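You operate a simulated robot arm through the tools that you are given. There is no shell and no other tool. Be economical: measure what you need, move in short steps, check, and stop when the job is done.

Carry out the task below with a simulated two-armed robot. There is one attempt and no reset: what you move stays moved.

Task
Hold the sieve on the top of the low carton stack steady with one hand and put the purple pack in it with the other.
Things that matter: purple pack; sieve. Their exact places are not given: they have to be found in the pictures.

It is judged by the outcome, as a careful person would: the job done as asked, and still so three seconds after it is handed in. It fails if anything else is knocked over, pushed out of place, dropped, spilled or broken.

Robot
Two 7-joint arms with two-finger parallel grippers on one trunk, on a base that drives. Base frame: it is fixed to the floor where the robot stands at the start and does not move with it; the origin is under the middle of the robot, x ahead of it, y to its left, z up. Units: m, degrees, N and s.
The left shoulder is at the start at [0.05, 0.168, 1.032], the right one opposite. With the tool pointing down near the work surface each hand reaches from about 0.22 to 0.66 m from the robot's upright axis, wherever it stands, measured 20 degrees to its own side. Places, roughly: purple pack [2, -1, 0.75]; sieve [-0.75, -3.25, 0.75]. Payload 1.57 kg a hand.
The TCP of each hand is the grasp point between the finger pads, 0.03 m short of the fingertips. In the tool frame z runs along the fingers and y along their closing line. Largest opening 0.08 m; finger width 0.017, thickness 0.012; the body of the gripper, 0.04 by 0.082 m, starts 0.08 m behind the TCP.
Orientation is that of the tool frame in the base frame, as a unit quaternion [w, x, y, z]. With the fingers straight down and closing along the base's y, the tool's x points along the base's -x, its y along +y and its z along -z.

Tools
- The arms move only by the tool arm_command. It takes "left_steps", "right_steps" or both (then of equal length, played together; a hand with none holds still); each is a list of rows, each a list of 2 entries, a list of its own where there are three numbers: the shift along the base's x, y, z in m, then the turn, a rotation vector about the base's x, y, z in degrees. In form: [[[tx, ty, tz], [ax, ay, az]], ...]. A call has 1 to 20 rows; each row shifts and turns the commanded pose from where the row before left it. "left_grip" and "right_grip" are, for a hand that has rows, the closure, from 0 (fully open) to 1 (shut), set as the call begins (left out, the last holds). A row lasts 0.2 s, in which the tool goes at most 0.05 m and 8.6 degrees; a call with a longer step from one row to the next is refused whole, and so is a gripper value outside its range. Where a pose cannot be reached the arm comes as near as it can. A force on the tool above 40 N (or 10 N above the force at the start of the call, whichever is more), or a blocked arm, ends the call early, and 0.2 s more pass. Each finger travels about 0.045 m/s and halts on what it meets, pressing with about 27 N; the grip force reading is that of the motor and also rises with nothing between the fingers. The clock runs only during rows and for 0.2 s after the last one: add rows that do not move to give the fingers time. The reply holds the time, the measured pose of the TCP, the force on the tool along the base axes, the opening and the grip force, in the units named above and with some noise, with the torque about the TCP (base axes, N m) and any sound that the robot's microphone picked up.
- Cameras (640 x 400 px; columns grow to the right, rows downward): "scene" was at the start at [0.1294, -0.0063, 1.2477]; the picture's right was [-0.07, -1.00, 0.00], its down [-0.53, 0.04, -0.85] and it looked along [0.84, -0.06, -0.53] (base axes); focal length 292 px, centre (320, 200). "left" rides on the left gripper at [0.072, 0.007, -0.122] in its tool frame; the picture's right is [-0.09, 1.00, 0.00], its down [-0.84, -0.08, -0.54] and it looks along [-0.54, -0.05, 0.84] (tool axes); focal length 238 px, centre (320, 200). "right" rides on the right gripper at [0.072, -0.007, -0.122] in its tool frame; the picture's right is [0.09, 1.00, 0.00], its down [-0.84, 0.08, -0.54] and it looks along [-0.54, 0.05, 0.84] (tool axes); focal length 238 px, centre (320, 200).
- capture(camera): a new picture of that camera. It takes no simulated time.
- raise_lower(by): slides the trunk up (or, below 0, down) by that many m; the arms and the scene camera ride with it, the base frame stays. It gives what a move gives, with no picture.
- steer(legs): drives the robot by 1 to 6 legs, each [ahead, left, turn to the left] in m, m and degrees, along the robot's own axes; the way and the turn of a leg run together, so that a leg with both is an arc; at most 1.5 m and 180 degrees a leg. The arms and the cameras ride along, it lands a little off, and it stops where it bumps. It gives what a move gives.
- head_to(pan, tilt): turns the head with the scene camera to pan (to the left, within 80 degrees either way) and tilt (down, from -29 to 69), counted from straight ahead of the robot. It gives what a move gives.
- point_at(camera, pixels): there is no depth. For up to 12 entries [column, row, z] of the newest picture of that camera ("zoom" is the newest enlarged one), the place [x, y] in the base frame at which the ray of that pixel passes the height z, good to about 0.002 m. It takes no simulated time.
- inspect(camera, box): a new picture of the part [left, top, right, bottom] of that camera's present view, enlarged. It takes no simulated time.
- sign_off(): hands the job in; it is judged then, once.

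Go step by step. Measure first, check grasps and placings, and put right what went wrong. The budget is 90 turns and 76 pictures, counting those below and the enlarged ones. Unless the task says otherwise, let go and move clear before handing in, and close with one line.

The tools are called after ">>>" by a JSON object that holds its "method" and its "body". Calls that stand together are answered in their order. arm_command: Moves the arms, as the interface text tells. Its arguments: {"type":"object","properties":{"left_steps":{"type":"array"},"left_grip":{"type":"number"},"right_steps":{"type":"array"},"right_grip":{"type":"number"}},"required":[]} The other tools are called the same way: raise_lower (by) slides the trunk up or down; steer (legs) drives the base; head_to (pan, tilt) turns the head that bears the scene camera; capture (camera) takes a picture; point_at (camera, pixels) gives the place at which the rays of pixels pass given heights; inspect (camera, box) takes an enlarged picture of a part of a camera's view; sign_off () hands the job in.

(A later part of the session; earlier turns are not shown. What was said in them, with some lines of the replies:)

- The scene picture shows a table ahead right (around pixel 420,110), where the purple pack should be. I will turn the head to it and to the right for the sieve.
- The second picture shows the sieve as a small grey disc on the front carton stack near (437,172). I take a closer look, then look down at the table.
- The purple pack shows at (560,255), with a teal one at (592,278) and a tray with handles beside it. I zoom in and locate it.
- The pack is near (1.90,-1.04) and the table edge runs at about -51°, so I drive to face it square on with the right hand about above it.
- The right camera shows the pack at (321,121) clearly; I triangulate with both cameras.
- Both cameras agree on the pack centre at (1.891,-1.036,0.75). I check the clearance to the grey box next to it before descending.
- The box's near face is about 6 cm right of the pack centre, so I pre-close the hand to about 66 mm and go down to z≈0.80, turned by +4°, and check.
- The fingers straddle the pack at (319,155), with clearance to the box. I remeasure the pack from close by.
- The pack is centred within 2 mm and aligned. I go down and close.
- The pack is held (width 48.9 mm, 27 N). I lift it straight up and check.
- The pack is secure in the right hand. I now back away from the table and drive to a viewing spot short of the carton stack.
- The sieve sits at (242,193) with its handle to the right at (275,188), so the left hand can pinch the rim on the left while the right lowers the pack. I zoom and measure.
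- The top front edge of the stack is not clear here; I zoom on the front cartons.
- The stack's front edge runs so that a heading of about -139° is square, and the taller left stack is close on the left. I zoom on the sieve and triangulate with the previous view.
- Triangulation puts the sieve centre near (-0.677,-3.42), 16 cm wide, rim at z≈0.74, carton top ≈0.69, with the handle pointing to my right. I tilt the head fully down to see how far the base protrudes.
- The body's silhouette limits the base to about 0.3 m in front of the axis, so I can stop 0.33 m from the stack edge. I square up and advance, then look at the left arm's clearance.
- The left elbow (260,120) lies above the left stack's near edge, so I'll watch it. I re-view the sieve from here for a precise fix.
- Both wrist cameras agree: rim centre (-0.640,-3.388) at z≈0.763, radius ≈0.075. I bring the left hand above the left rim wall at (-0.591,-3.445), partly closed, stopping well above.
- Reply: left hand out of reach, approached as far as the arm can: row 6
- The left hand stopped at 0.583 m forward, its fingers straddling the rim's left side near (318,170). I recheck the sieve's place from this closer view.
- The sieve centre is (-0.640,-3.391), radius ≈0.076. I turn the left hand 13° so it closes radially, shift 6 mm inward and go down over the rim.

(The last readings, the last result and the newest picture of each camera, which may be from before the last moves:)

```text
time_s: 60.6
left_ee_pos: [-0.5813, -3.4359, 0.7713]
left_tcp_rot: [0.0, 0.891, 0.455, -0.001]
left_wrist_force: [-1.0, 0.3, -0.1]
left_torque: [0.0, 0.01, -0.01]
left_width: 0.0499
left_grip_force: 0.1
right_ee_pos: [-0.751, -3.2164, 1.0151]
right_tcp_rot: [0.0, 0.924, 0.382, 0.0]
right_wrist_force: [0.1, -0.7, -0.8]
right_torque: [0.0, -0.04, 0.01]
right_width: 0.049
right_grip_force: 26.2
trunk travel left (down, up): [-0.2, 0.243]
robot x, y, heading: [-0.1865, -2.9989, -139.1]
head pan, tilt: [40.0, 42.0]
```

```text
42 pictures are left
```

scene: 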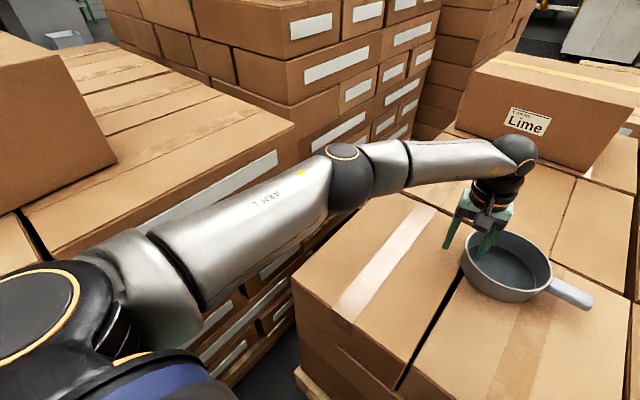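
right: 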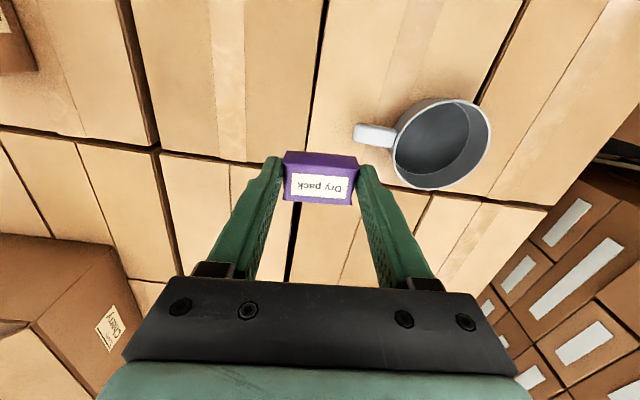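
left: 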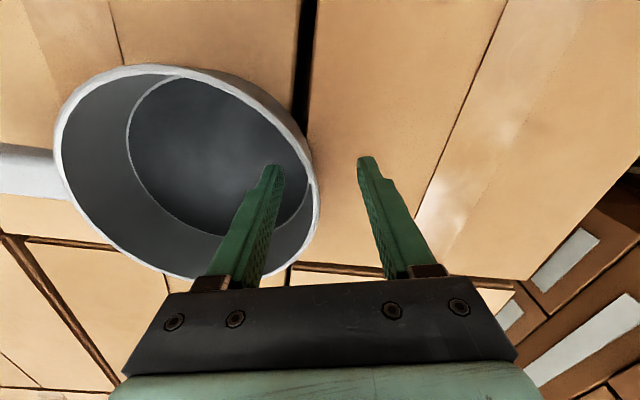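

The inner finger is inside the bowl and the outer outside, with the TCP 74 mm from the sieve centre, i.e. on the wall. I close the left hand.

>>> {"method": "arm_command", "body": {"left_steps": [[[0, 0, 0], [0, 0, 0]], [[0, 0, 0], [0, 0, 0]], [[0, 0, 0], [0, 0, 0]], [[0, 0, 0], [0, 0, 0]], [[0, 0, 0], [0, 0, 0]]], "left_grip": 1}}

>>> {"method": "capture", "body": {"camera": "left"}}

>>> {"method": "capture", "body": {"camera": "right"}}

```text
time_s: 61.8
left_ee_pos: [-0.5813, -3.4345, 0.7719]
left_tcp_rot: [0.0, 0.89, 0.455, -0.001]
left_wrist_force: [-1.1, 0.8, 7.2]
left_torque: [0.92, 0.33, 0.11]
left_width: 0.0036
left_grip_force: 24.2
right_ee_pos: [-0.7502, -3.2157, 1.0163]
right_tcp_rot: [0.0, 0.924, 0.383, -0.002]
right_wrist_force: [0.4, -0.4, 0.2]
right_torque: [0.01, 0.01, 0.01]
right_width: 0.0486
right_grip_force: 27.0
trunk travel left (down, up): [-0.2, 0.243]
robot x, y, heading: [-0.1888, -2.9989, -139.3]
head pan, tilt: [40.0, 42.0]
```

```text
41 pictures are left
```

left: 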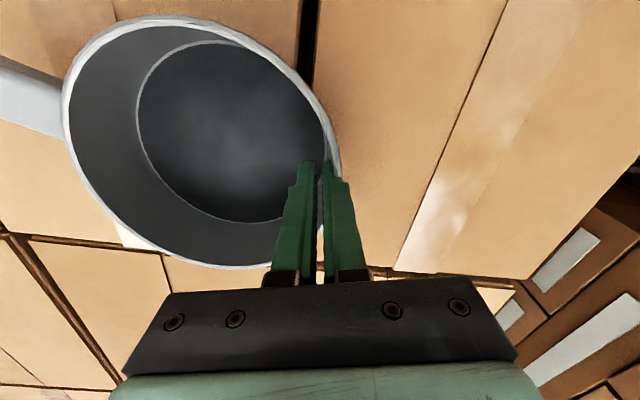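

```text
40 pictures are left
```

right: 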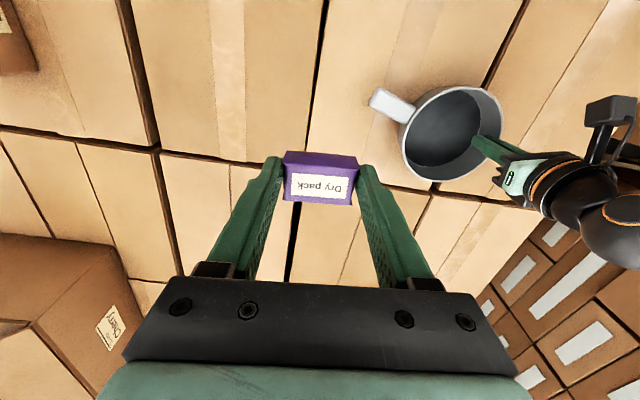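

The left hand grips the wall (3.6 mm), and the sieve turned slightly towards me (+9 px in the right view). There is a 7 N vertical load, so I look for tilt.

>>> {"method": "head_to", "body": {"pan": 15, "tilt": 45}}

>>> {"method": "inspect", "body": {"camera": "scene", "box": [280, 70, 480, 195]}}

>>> {"method": "inspect", "body": {"camera": "right", "box": [340, 50, 640, 237]}}

```text
time_s: 62.7
left_ee_pos: [-0.5796, -3.4348, 0.7717]
left_tcp_rot: [0.0, 0.891, 0.455, -0.001]
left_wrist_force: [-1.9, -0.3, 8.0]
left_torque: [1.01, 0.23, 0.11]
left_width: 0.0037
left_grip_force: 25.0
right_ee_pos: [-0.7509, -3.2146, 1.0166]
right_tcp_rot: [0.0, 0.924, 0.383, -0.001]
right_wrist_force: [1.7, -0.3, 0.0]
right_torque: [-0.01, 0.03, 0.04]
right_width: 0.0488
right_grip_force: 27.2
trunk travel left (down, up): [-0.2, 0.243]
robot x, y, heading: [-0.1873, -2.996, -139.0]
head pan, tilt: [15.0, 45.0]
```

```text
3.20 times, centred on (380, 132) of scene
```

zoom: 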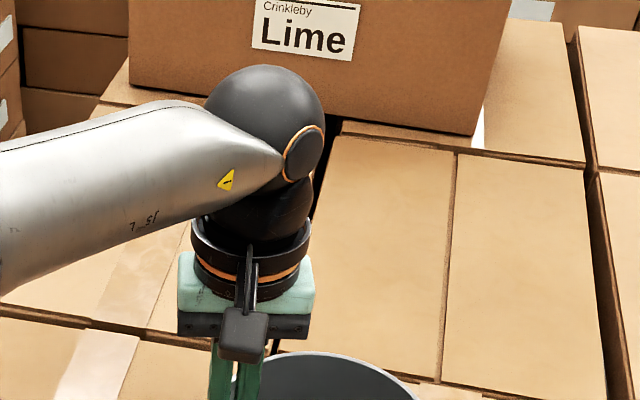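

```text
2.13 times, centred on (490, 144) of right
```

zoom: 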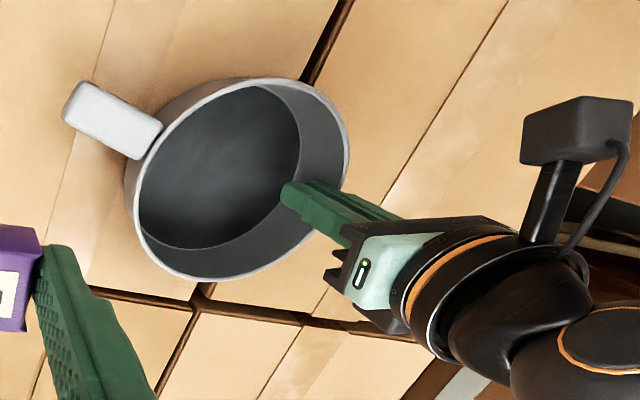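

The bowl still sits essentially level. I locate its new centre with the right camera.

>>> {"method": "point_at", "body": {"camera": "right", "pixels": [[451, 134.5, 0.763], [405, 142, 0.763], [502, 128, 0.763], [470, 87, 0.763], [432, 181, 0.763], [449, 140, 0.71], [372, 97, 0.75]]}}

>>> {"method": "point_at", "body": {"camera": "left", "pixels": [[200, 143, 0.763], [62, 110, 0.763], [338, 165, 0.763], [160, 15, 0.763], [230, 268, 0.763]]}}

```text
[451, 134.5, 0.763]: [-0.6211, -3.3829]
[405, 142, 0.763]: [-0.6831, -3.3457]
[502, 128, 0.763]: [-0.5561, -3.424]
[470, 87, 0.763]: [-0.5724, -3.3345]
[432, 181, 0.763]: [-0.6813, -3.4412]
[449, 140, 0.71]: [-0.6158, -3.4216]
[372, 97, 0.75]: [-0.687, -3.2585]
```

```text
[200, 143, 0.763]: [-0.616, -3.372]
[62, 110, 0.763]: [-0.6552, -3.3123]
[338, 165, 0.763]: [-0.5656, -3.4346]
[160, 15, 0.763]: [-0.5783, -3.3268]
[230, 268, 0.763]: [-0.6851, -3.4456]
```

The bowl centre is now about (-0.620,-3.381). To keep the two hands apart, I turn the right hand +86° in the air so that its narrow side faces the left hand and its camera faces away.

>>> {"method": "arm_command", "body": {"right_steps": [[[0, 0, 0], [0, 0, 7.8]], [[0, 0, 0], [0, 0, 7.8]], [[0, 0, 0], [0, 0, 7.8]], [[0, 0, 0], [0, 0, 7.8]], [[0, 0, 0], [0, 0, 7.8]], [[0, 0, 0], [0, 0, 7.8]], [[0, 0, 0], [0, 0, 7.8]], [[0, 0, 0], [0, 0, 7.8]], [[0, 0, 0], [0, 0, 7.8]], [[0, 0, 0], [0, 0, 7.8]], [[0, 0, 0], [0, 0, 7.8]], [[0, 0, 0], [0, 0, 0]]]}}

>>> {"method": "head_to", "body": {"pan": 0, "tilt": 55}}

>>> {"method": "capture", "body": {"camera": "scene"}}

>>> {"method": "capture", "body": {"camera": "right"}}

```text
time_s: 65.3
left_ee_pos: [-0.5808, -3.4349, 0.7711]
left_tcp_rot: [0.0, 0.891, 0.454, 0.0]
left_wrist_force: [-1.9, 0.1, 6.4]
left_torque: [0.72, 0.44, 0.19]
left_width: 0.0038
left_grip_force: 24.9
right_ee_pos: [-0.5341, -3.1748, 0.973]
right_tcp_rot: [0.001, 0.537, 0.844, -0.001]
right_wrist_force: [-0.5, -0.2, -0.4]
right_torque: [-0.02, -0.02, 0.01]
right_width: 0.0491
right_grip_force: 27.2
right hand out of reach, approached as far as the arm can: row 2, 3, 4, 5, 6, 7, 8, 9, 10, 11
trunk travel left (down, up): [-0.2, 0.243]
robot x, y, heading: [-0.1882, -2.995, -138.9]
head pan, tilt: [15.0, 45.0]
```

```text
time_s: 66.1
left_ee_pos: [-0.5797, -3.4345, 0.7713]
left_tcp_rot: [0.0, 0.891, 0.455, -0.001]
left_wrist_force: [-1.9, -0.4, 6.2]
left_torque: [0.66, 0.48, 0.17]
left_width: 0.0039
left_grip_force: 25.0
right_ee_pos: [-0.533, -3.1745, 0.974]
right_tcp_rot: [0.001, 0.537, 0.843, 0.0]
right_wrist_force: [0.2, -0.2, 0.5]
right_torque: [0.04, 0.0, -0.02]
right_width: 0.0488
right_grip_force: 26.9
trunk travel left (down, up): [-0.2, 0.243]
robot x, y, heading: [-0.1851, -2.9947, -138.6]
head pan, tilt: [0.0, 55.0]
```

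```text
37 pictures are left
```

scene: 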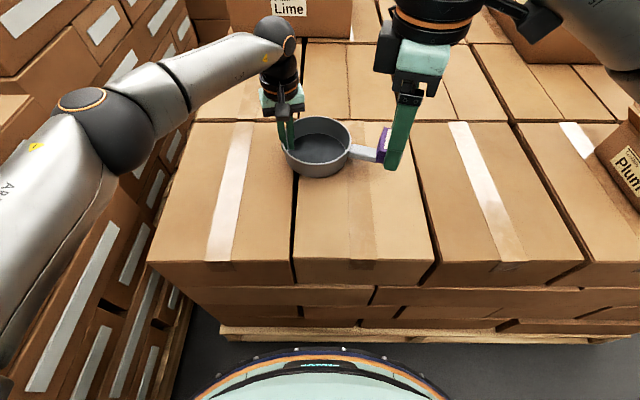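

```text
36 pictures are left
```

right: 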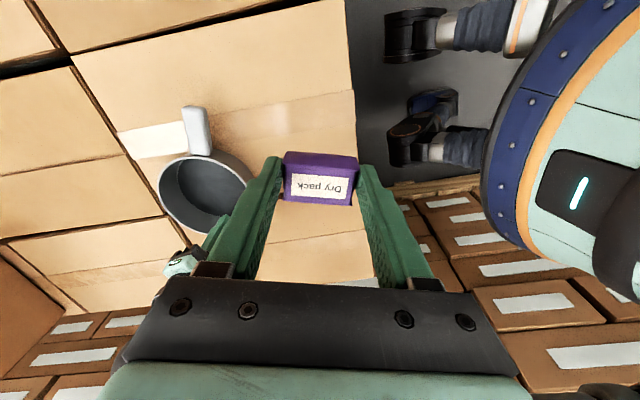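

At 90° the right hand cannot reach forward enough (it drew back to (-0.534,-3.175)). I undo the turn, and will tilt the hand about 17° outward instead for clearance.

>>> {"method": "arm_command", "body": {"right_steps": [[[0, 0, 0], [0, 0, -7.8]], [[0, 0, 0], [0, 0, -7.8]], [[0, 0, 0], [0, 0, -7.8]], [[0, 0, 0], [0, 0, -7.8]], [[0, 0, 0], [0, 0, -7.8]], [[0, 0, 0], [0, 0, -7.8]], [[0, 0, 0], [0, 0, -7.8]], [[0, 0, 0], [0, 0, -7.8]], [[0, 0, 0], [0, 0, -7.8]], [[0, 0, 0], [0, 0, -7.8]], [[0, 0, 0], [0, 0, -7.8]], [[0, 0, 0], [0, 0, 0]]]}}

```text
time_s: 68.7
left_ee_pos: [-0.5806, -3.4357, 0.7708]
left_tcp_rot: [0.001, 0.891, 0.454, -0.001]
left_wrist_force: [-1.2, -0.7, 5.0]
left_torque: [0.55, 0.54, 0.2]
left_width: 0.0037
left_grip_force: 24.7
right_ee_pos: [-0.5326, -3.1763, 0.9741]
right_tcp_rot: [0.0, 0.968, 0.252, -0.001]
right_wrist_force: [0.4, 0.8, -0.1]
right_torque: [0.0, -0.03, -0.02]
right_width: 0.0489
right_grip_force: 26.7
trunk travel left (down, up): [-0.2, 0.243]
robot x, y, heading: [-0.1869, -2.9967, -139.0]
head pan, tilt: [0.0, 55.0]
```

The commanded pose follows what was reached, so I now turn +7.4°, tilt 17° outward (about my forward axis) and go to a waypoint right of the sieve at z≈0.90.

>>> {"method": "arm_command", "body": {"right_steps": [[[0, 0, 0], [0, 0, 7.4]], [[0, 0, 0], [-6.43, -5.57, 0]], [[0, 0, 0], [-6.43, -5.57, 0]], [[-0.029, -0.015, -0.0123], [0, 0, 0]], [[-0.029, -0.015, -0.0123], [0, 0, 0]], [[-0.029, -0.015, -0.0123], [0, 0, 0]], [[-0.029, -0.015, -0.0123], [0, 0, 0]], [[-0.029, -0.015, -0.0123], [0, 0, 0]], [[-0.029, -0.014, -0.0123], [0, 0, 0]], [[0, 0, 0], [0, 0, 0]]]}}

>>> {"method": "capture", "body": {"camera": "scene"}}

>>> {"method": "capture", "body": {"camera": "right"}}

```text
time_s: 70.9
left_ee_pos: [-0.5806, -3.4359, 0.7706]
left_tcp_rot: [0.001, 0.891, 0.454, -0.001]
left_wrist_force: [-1.7, -0.9, 5.6]
left_torque: [0.52, 0.55, 0.15]
left_width: 0.0038
left_grip_force: 24.2
right_ee_pos: [-0.7074, -3.265, 0.9008]
right_tcp_rot: [0.136, 0.939, 0.311, 0.056]
right_wrist_force: [0.5, 0.1, -0.6]
right_torque: [0.01, 0.01, 0.0]
right_width: 0.0488
right_grip_force: 26.8
trunk travel left (down, up): [-0.2, 0.243]
robot x, y, heading: [-0.1848, -2.9966, -138.7]
head pan, tilt: [0.0, 55.0]
```

```text
35 pictures are left
```

scene: 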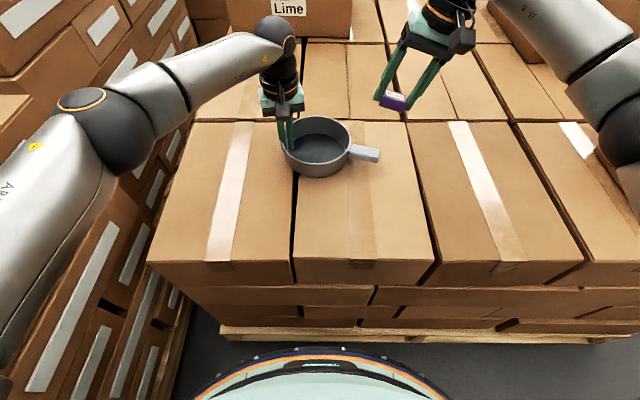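

```text
34 pictures are left
```

right: 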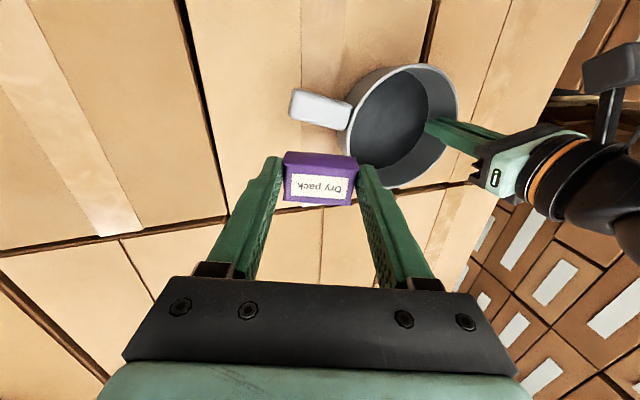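

The hand is tilted as intended and the sieve is fully visible in the scene around (318,145). I take one precise look to set the target.

>>> {"method": "inspect", "body": {"camera": "scene", "box": [260, 95, 400, 182]}}

>>> {"method": "point_at", "body": {"camera": "right", "pixels": [[347, 130, 0.763], [459, 110, 0.763], [415, 64, 0.763], [396, 188, 0.763]]}}

```text
4.57 times, centred on (330, 138) of scene
```

zoom: 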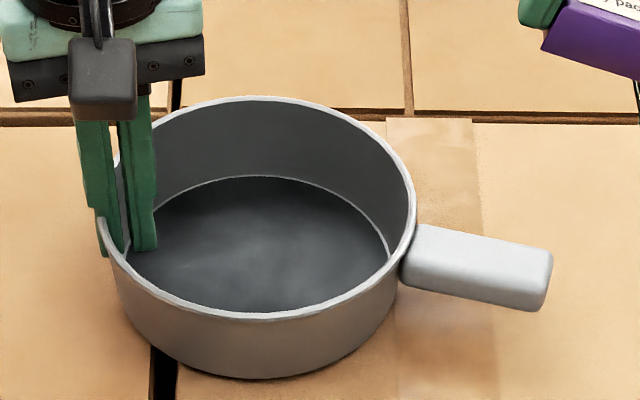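

```text
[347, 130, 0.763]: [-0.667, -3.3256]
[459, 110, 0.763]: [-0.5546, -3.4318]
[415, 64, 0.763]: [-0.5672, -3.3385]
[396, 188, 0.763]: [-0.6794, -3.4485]
```

>>> {"method": "point_at", "body": {"camera": "scene", "pixels": [[316.2, 139.8, 0.763], [316.2, 139.8, 0.755], [351, 142, 0.763], [281.5, 140, 0.763], [316, 115.3, 0.763], [316, 164.2, 0.763], [318, 175, 0.705]]}}

```text
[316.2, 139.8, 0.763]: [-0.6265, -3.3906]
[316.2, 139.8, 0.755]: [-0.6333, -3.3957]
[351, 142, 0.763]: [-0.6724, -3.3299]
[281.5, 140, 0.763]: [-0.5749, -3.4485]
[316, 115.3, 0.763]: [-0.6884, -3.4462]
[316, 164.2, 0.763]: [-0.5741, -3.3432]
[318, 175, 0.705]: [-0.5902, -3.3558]
```

Both views put the bowl centre near (-0.626,-3.387). I move to the start of the slanted entry line, at (-0.655,-3.353,0.872).

>>> {"method": "arm_command", "body": {"right_steps": [[[0.013, -0.022, -0.0072], [0, 0, 0]], [[0.013, -0.022, -0.0072], [0, 0, 0]], [[0.013, -0.022, -0.0072], [0, 0, 0]], [[0.013, -0.022, -0.0072], [0, 0, 0]], [[0, 0, 0], [0, 0, 0]]]}}

>>> {"method": "inspect", "body": {"camera": "scene", "box": [230, 20, 450, 158]}}

>>> {"method": "capture", "body": {"camera": "right"}}

```text
time_s: 72.1
left_ee_pos: [-0.5797, -3.4352, 0.7701]
left_tcp_rot: [0.0, 0.891, 0.454, -0.002]
left_wrist_force: [-1.3, -0.4, 5.1]
left_torque: [0.47, 0.61, 0.15]
left_width: 0.0036
left_grip_force: 24.3
right_ee_pos: [-0.6546, -3.3502, 0.8713]
right_tcp_rot: [0.136, 0.939, 0.311, 0.056]
right_wrist_force: [-0.5, -0.3, 0.1]
right_torque: [0.0, 0.0, 0.0]
right_width: 0.0486
right_grip_force: 26.9
trunk travel left (down, up): [-0.2, 0.243]
robot x, y, heading: [-0.1869, -2.9969, -138.9]
head pan, tilt: [0.0, 55.0]
```

```text
2.90 times, centred on (340, 89) of scene
```

zoom: 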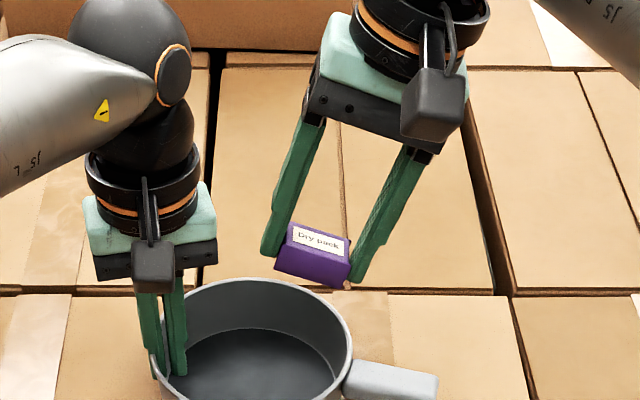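

```text
31 pictures are left
```

right: 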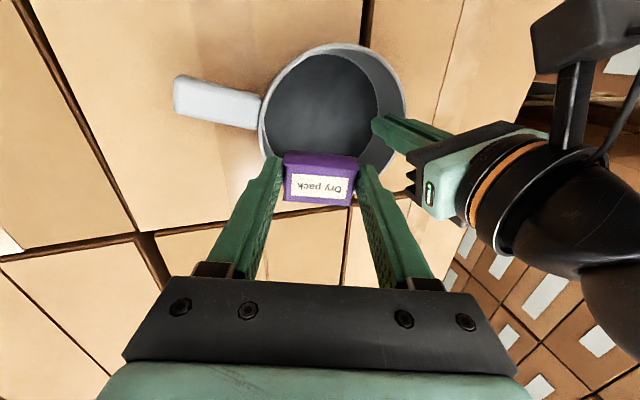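

Clearances look as calculated. I go down along the tool axis three quarters of the way and check.

>>> {"method": "arm_command", "body": {"right_steps": [[[0.0028, -0.0037, -0.0143], [0, 0, 0]], [[0.0028, -0.0037, -0.0143], [0, 0, 0]], [[0.0028, -0.0037, -0.0143], [0, 0, 0]], [[0.0028, -0.0037, -0.0143], [0, 0, 0]], [[0.0028, -0.0037, -0.0143], [0, 0, 0]], [[0, 0, 0], [0, 0, 0]]]}}

>>> {"method": "inspect", "body": {"camera": "scene", "box": [240, 60, 420, 172]}}

>>> {"method": "capture", "body": {"camera": "left"}}

```text
time_s: 73.5
left_ee_pos: [-0.5806, -3.4365, 0.7707]
left_tcp_rot: [0.0, 0.891, 0.455, -0.001]
left_wrist_force: [-0.2, -0.6, 5.1]
left_torque: [0.48, 0.57, 0.12]
left_width: 0.0036
left_grip_force: 24.7
right_ee_pos: [-0.6417, -3.3691, 0.7998]
right_tcp_rot: [0.136, 0.939, 0.312, 0.055]
right_wrist_force: [-0.3, -0.1, 0.2]
right_torque: [-0.02, -0.01, 0.0]
right_width: 0.0487
right_grip_force: 26.9
trunk travel left (down, up): [-0.2, 0.243]
robot x, y, heading: [-0.1869, -2.9958, -139.0]
head pan, tilt: [0.0, 55.0]
```

```text
3.56 times, centred on (330, 116) of scene
```

zoom: 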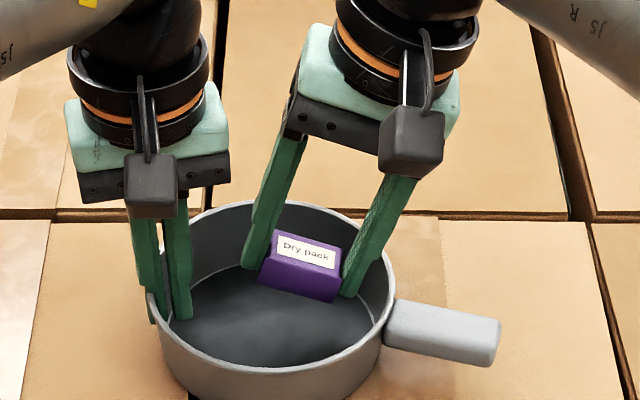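

```text
29 pictures are left
```

left: 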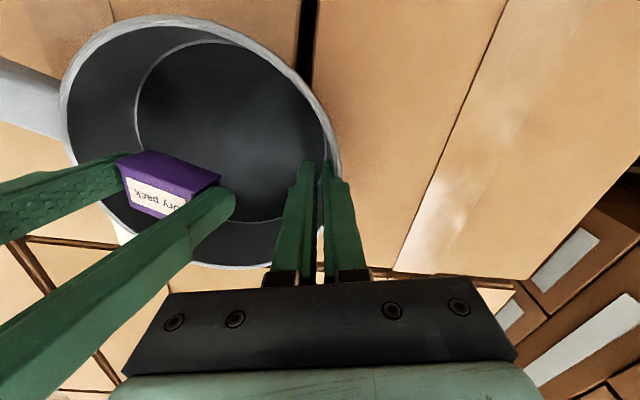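

The pack is entering the bowl with finger and wall clearance on both sides. I continue down the last 4 cm in small steps.

>>> {"method": "arm_command", "body": {"right_steps": [[[0.0032, -0.0035, -0.012], [0, 0, 0]], [[0.0032, -0.0035, -0.012], [0, 0, 0]], [[0.0028, -0.003, -0.01], [0, 0, 0]], [[0, 0, -0.006], [0, 0, 0]], [[0, 0, 0], [0, 0, 0]]]}}

>>> {"method": "inspect", "body": {"camera": "scene", "box": [240, 60, 420, 172]}}

>>> {"method": "capture", "body": {"camera": "left"}}

```text
time_s: 74.7
left_ee_pos: [-0.5802, -3.4344, 0.7696]
left_tcp_rot: [0.0, 0.89, 0.455, -0.001]
left_wrist_force: [-3.4, -0.8, -0.6]
left_torque: [0.49, 0.6, 0.21]
left_width: 0.0037
left_grip_force: 24.6
right_ee_pos: [-0.6306, -3.3809, 0.7628]
right_tcp_rot: [0.139, 0.938, 0.314, 0.054]
right_wrist_force: [2.6, 1.1, 21.5]
right_torque: [0.02, 0.43, -0.02]
right_width: 0.0491
right_grip_force: 27.1
trunk travel left (down, up): [-0.2, 0.243]
robot x, y, heading: [-0.1894, -2.9989, -139.2]
head pan, tilt: [0.0, 55.0]
```

```text
3.56 times, centred on (330, 116) of scene
```

zoom: 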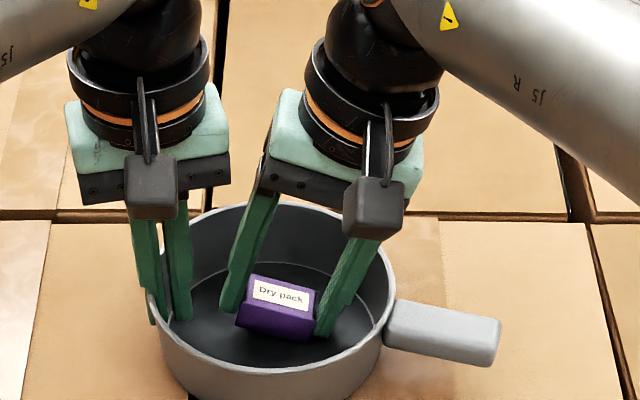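

```text
27 pictures are left
```

left: 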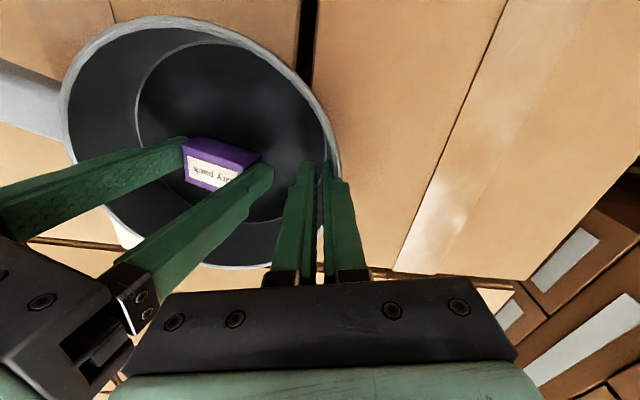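

The tips or pack touched the bowl floor (21 N up). I ease up 5 mm, then open slightly to release.

>>> {"method": "arm_command", "body": {"right_steps": [[[0, 0, 0.004], [0, 0, 0]], [[0, 0, 0.002], [0, 0, 0]]]}}

>>> {"method": "arm_command", "body": {"right_steps": [[[0, 0, 0], [0, 0, 0]], [[0, 0, 0], [0, 0, 0]], [[0, 0, 0], [0, 0, 0]]], "right_grip": 0.23}}

>>> {"method": "inspect", "body": {"camera": "scene", "box": [240, 60, 420, 172]}}

```text
time_s: 75.3
left_ee_pos: [-0.5805, -3.4358, 0.7713]
left_tcp_rot: [0.0, 0.89, 0.455, -0.001]
left_wrist_force: [-1.5, -1.1, 4.3]
left_torque: [0.48, 0.54, 0.1]
left_width: 0.0035
left_grip_force: 24.3
right_ee_pos: [-0.6318, -3.3791, 0.763]
right_tcp_rot: [0.134, 0.939, 0.312, 0.058]
right_wrist_force: [-0.4, -0.8, 1.1]
right_torque: [0.0, 0.0, -0.01]
right_width: 0.0492
right_grip_force: 27.4
trunk travel left (down, up): [-0.2, 0.243]
robot x, y, heading: [-0.1828, -2.9971, -138.9]
head pan, tilt: [0.0, 55.0]
```

```text
time_s: 76.1
left_ee_pos: [-0.5805, -3.4348, 0.7709]
left_tcp_rot: [0.001, 0.891, 0.455, 0.0]
left_wrist_force: [-1.3, -1.0, 5.1]
left_torque: [0.43, 0.58, 0.14]
left_width: 0.0034
left_grip_force: 24.3
right_ee_pos: [-0.6334, -3.3808, 0.7662]
right_tcp_rot: [0.136, 0.939, 0.311, 0.056]
right_wrist_force: [0.0, -0.5, -0.2]
right_torque: [0.0, 0.01, 0.01]
right_width: 0.0616
right_grip_force: 0.1
trunk travel left (down, up): [-0.2, 0.243]
robot x, y, heading: [-0.1902, -2.9993, -139.0]
head pan, tilt: [0.0, 55.0]
```

```text
3.56 times, centred on (330, 116) of scene
```

zoom: 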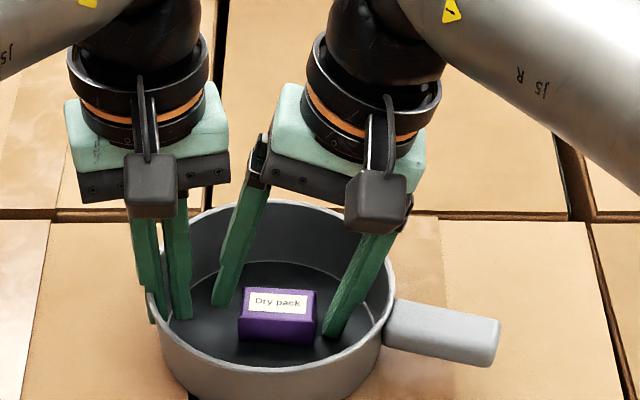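

The pack lies flat on the bowl floor between the open fingers. I withdraw the right hand along its own axis, up and to the right, keeping the left hand holding.

>>> {"method": "arm_command", "body": {"right_steps": [[[-0.0028, 0.0034, 0.0143], [0, 0, 0]], [[-0.0028, 0.0034, 0.0143], [0, 0, 0]], [[-0.0028, 0.0034, 0.0143], [0, 0, 0]], [[-0.004, 0.005, 0.02], [0, 0, 0]], [[-0.005, 0.006, 0.025], [0, 0, 0]], [[-0.005, 0.006, 0.025], [0, 0, 0]], [[-0.013, 0.02, 0.01], [0, 0, 0]], [[-0.02, 0.03, 0.005], [0, 0, 0]], [[-0.02, 0.03, 0.005], [0, 0, 0]], [[-0.02, 0.03, 0], [0, 0, 0]], [[0, 0, 0], [0, 0, 0]]]}}

>>> {"method": "inspect", "body": {"camera": "scene", "box": [240, 60, 420, 172]}}

>>> {"method": "capture", "body": {"camera": "left"}}

```text
time_s: 78.5
left_ee_pos: [-0.5792, -3.4365, 0.7713]
left_tcp_rot: [0.0, 0.891, 0.454, -0.002]
left_wrist_force: [-0.4, -0.9, 5.3]
left_torque: [0.43, 0.61, 0.13]
left_width: 0.0034
left_grip_force: 24.0
right_ee_pos: [-0.7295, -3.2432, 0.8986]
right_tcp_rot: [0.137, 0.939, 0.312, 0.056]
right_wrist_force: [-0.6, 0.1, 0.7]
right_torque: [0.01, 0.02, -0.01]
right_width: 0.0616
right_grip_force: 0.1
trunk travel left (down, up): [-0.2, 0.243]
robot x, y, heading: [-0.1886, -2.9987, -139.0]
head pan, tilt: [0.0, 55.0]
```

```text
3.56 times, centred on (330, 116) of scene
```

zoom: 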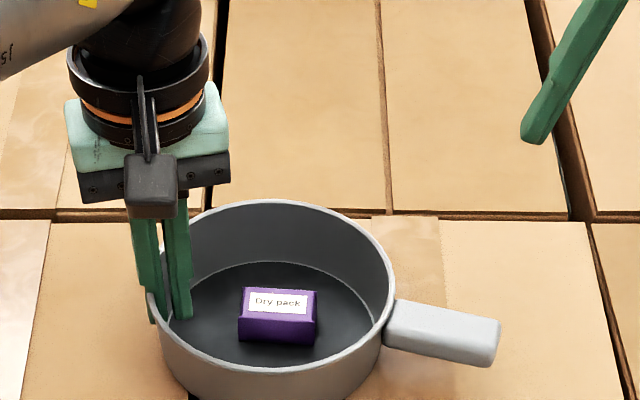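

```text
24 pictures are left
```

left: 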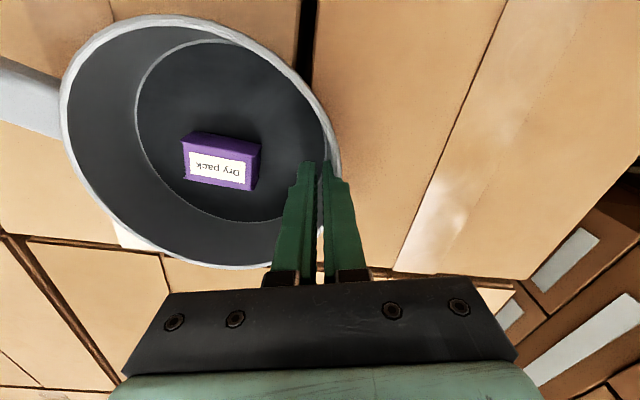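

The pack rests in the sieve and the right hand is clear. Now I open the left hand modestly (≈28 mm, clear of the pack) and check before lifting.

>>> {"method": "arm_command", "body": {"left_steps": [[[0, 0, 0], [0, 0, 0]], [[0, 0, 0], [0, 0, 0]], [[0, 0, 0], [0, 0, 0]]], "left_grip": 0.65}}

>>> {"method": "capture", "body": {"camera": "left"}}

```text
time_s: 79.3
left_ee_pos: [-0.5799, -3.4356, 0.7711]
left_tcp_rot: [0.0, 0.891, 0.454, 0.0]
left_wrist_force: [0.3, 0.2, -1.3]
left_torque: [-0.02, 0.0, 0.0]
left_width: 0.0279
left_grip_force: 0.1
right_ee_pos: [-0.7303, -3.243, 0.898]
right_tcp_rot: [0.136, 0.939, 0.311, 0.057]
right_wrist_force: [0.2, 1.1, 0.3]
right_torque: [0.0, -0.01, 0.04]
right_width: 0.0617
right_grip_force: 0.2
trunk travel left (down, up): [-0.2, 0.243]
robot x, y, heading: [-0.1836, -2.992, -139.1]
head pan, tilt: [0.0, 55.0]
```

```text
23 pictures are left
```

left: 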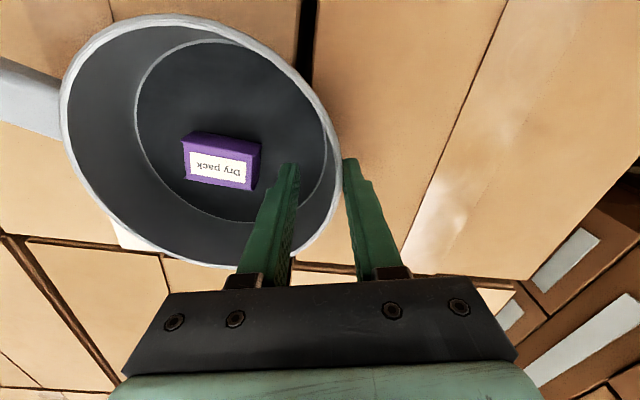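

The fingers are free on both sides of the wall and the forces have gone to zero. I lift the left hand straight up and move it away toward its side, watching the result.

>>> {"method": "arm_command", "body": {"left_steps": [[[0, 0, 0.015], [0, 0, 0]], [[0, 0, 0.02], [0, 0, 0]], [[0, 0, 0.025], [0, 0, 0]], [[0, 0, 0.03], [0, 0, 0]], [[0.01, 0, 0.03], [0, 0, 0]], [[0.02, 0, 0.02], [0, 0, 0]], [[0.03, 0, 0.01], [0, 0, 0]], [[0.03, 0, 0], [0, 0, 0]], [[0, 0, 0], [0, 0, 0]]]}}

>>> {"method": "capture", "body": {"camera": "scene"}}

>>> {"method": "inspect", "body": {"camera": "scene", "box": [240, 90, 420, 202]}}

```text
time_s: 81.3
left_ee_pos: [-0.4916, -3.436, 0.9225]
left_tcp_rot: [0.0, 0.891, 0.455, -0.001]
left_wrist_force: [-0.5, 0.2, -0.2]
left_torque: [-0.01, -0.02, -0.01]
left_width: 0.0282
left_grip_force: 0.1
right_ee_pos: [-0.7286, -3.2431, 0.8983]
right_tcp_rot: [0.136, 0.939, 0.311, 0.055]
right_wrist_force: [-0.2, -0.2, 0.3]
right_torque: [0.0, -0.01, 0.01]
right_width: 0.0614
right_grip_force: 0.0
trunk travel left (down, up): [-0.2, 0.243]
robot x, y, heading: [-0.188, -2.9972, -139.2]
head pan, tilt: [0.0, 55.0]
```

```text
22 pictures are left
```

scene: 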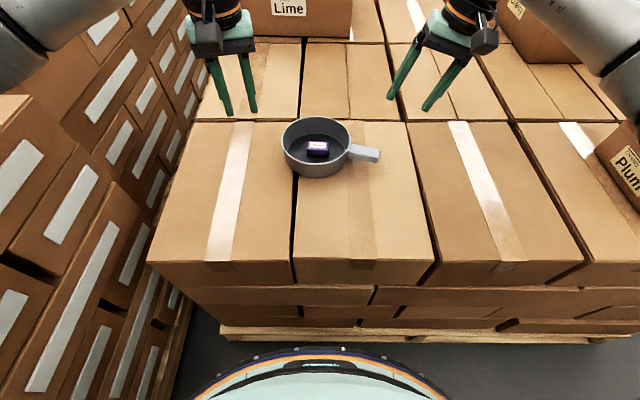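

```text
3.56 times, centred on (330, 146) of scene
```

zoom: 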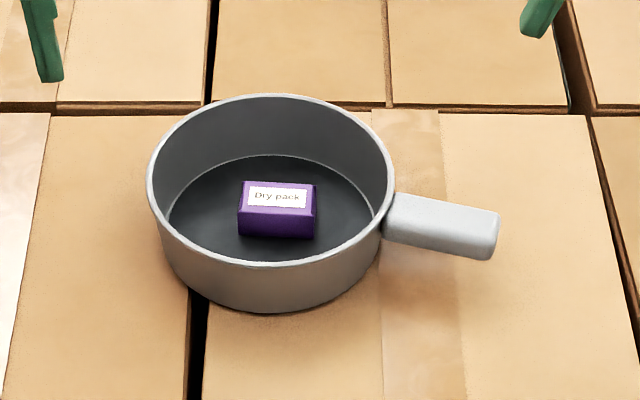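

The purple pack lies flat in the sieve at (277,209) in the zoom. The sieve stands level on the stack, both hands are clear, and nothing else has moved. I hand in.

>>> {"method": "sign_off", "body": {}}

```text
The job is handed in.
```

The purple pack is in the sieve on the low carton stack. The left hand held the sieve while the right put the pack in, and both hands are now clear. The sieve turned slightly and shifted about 1.5 cm when the left hand gripped it, but it still stands level.
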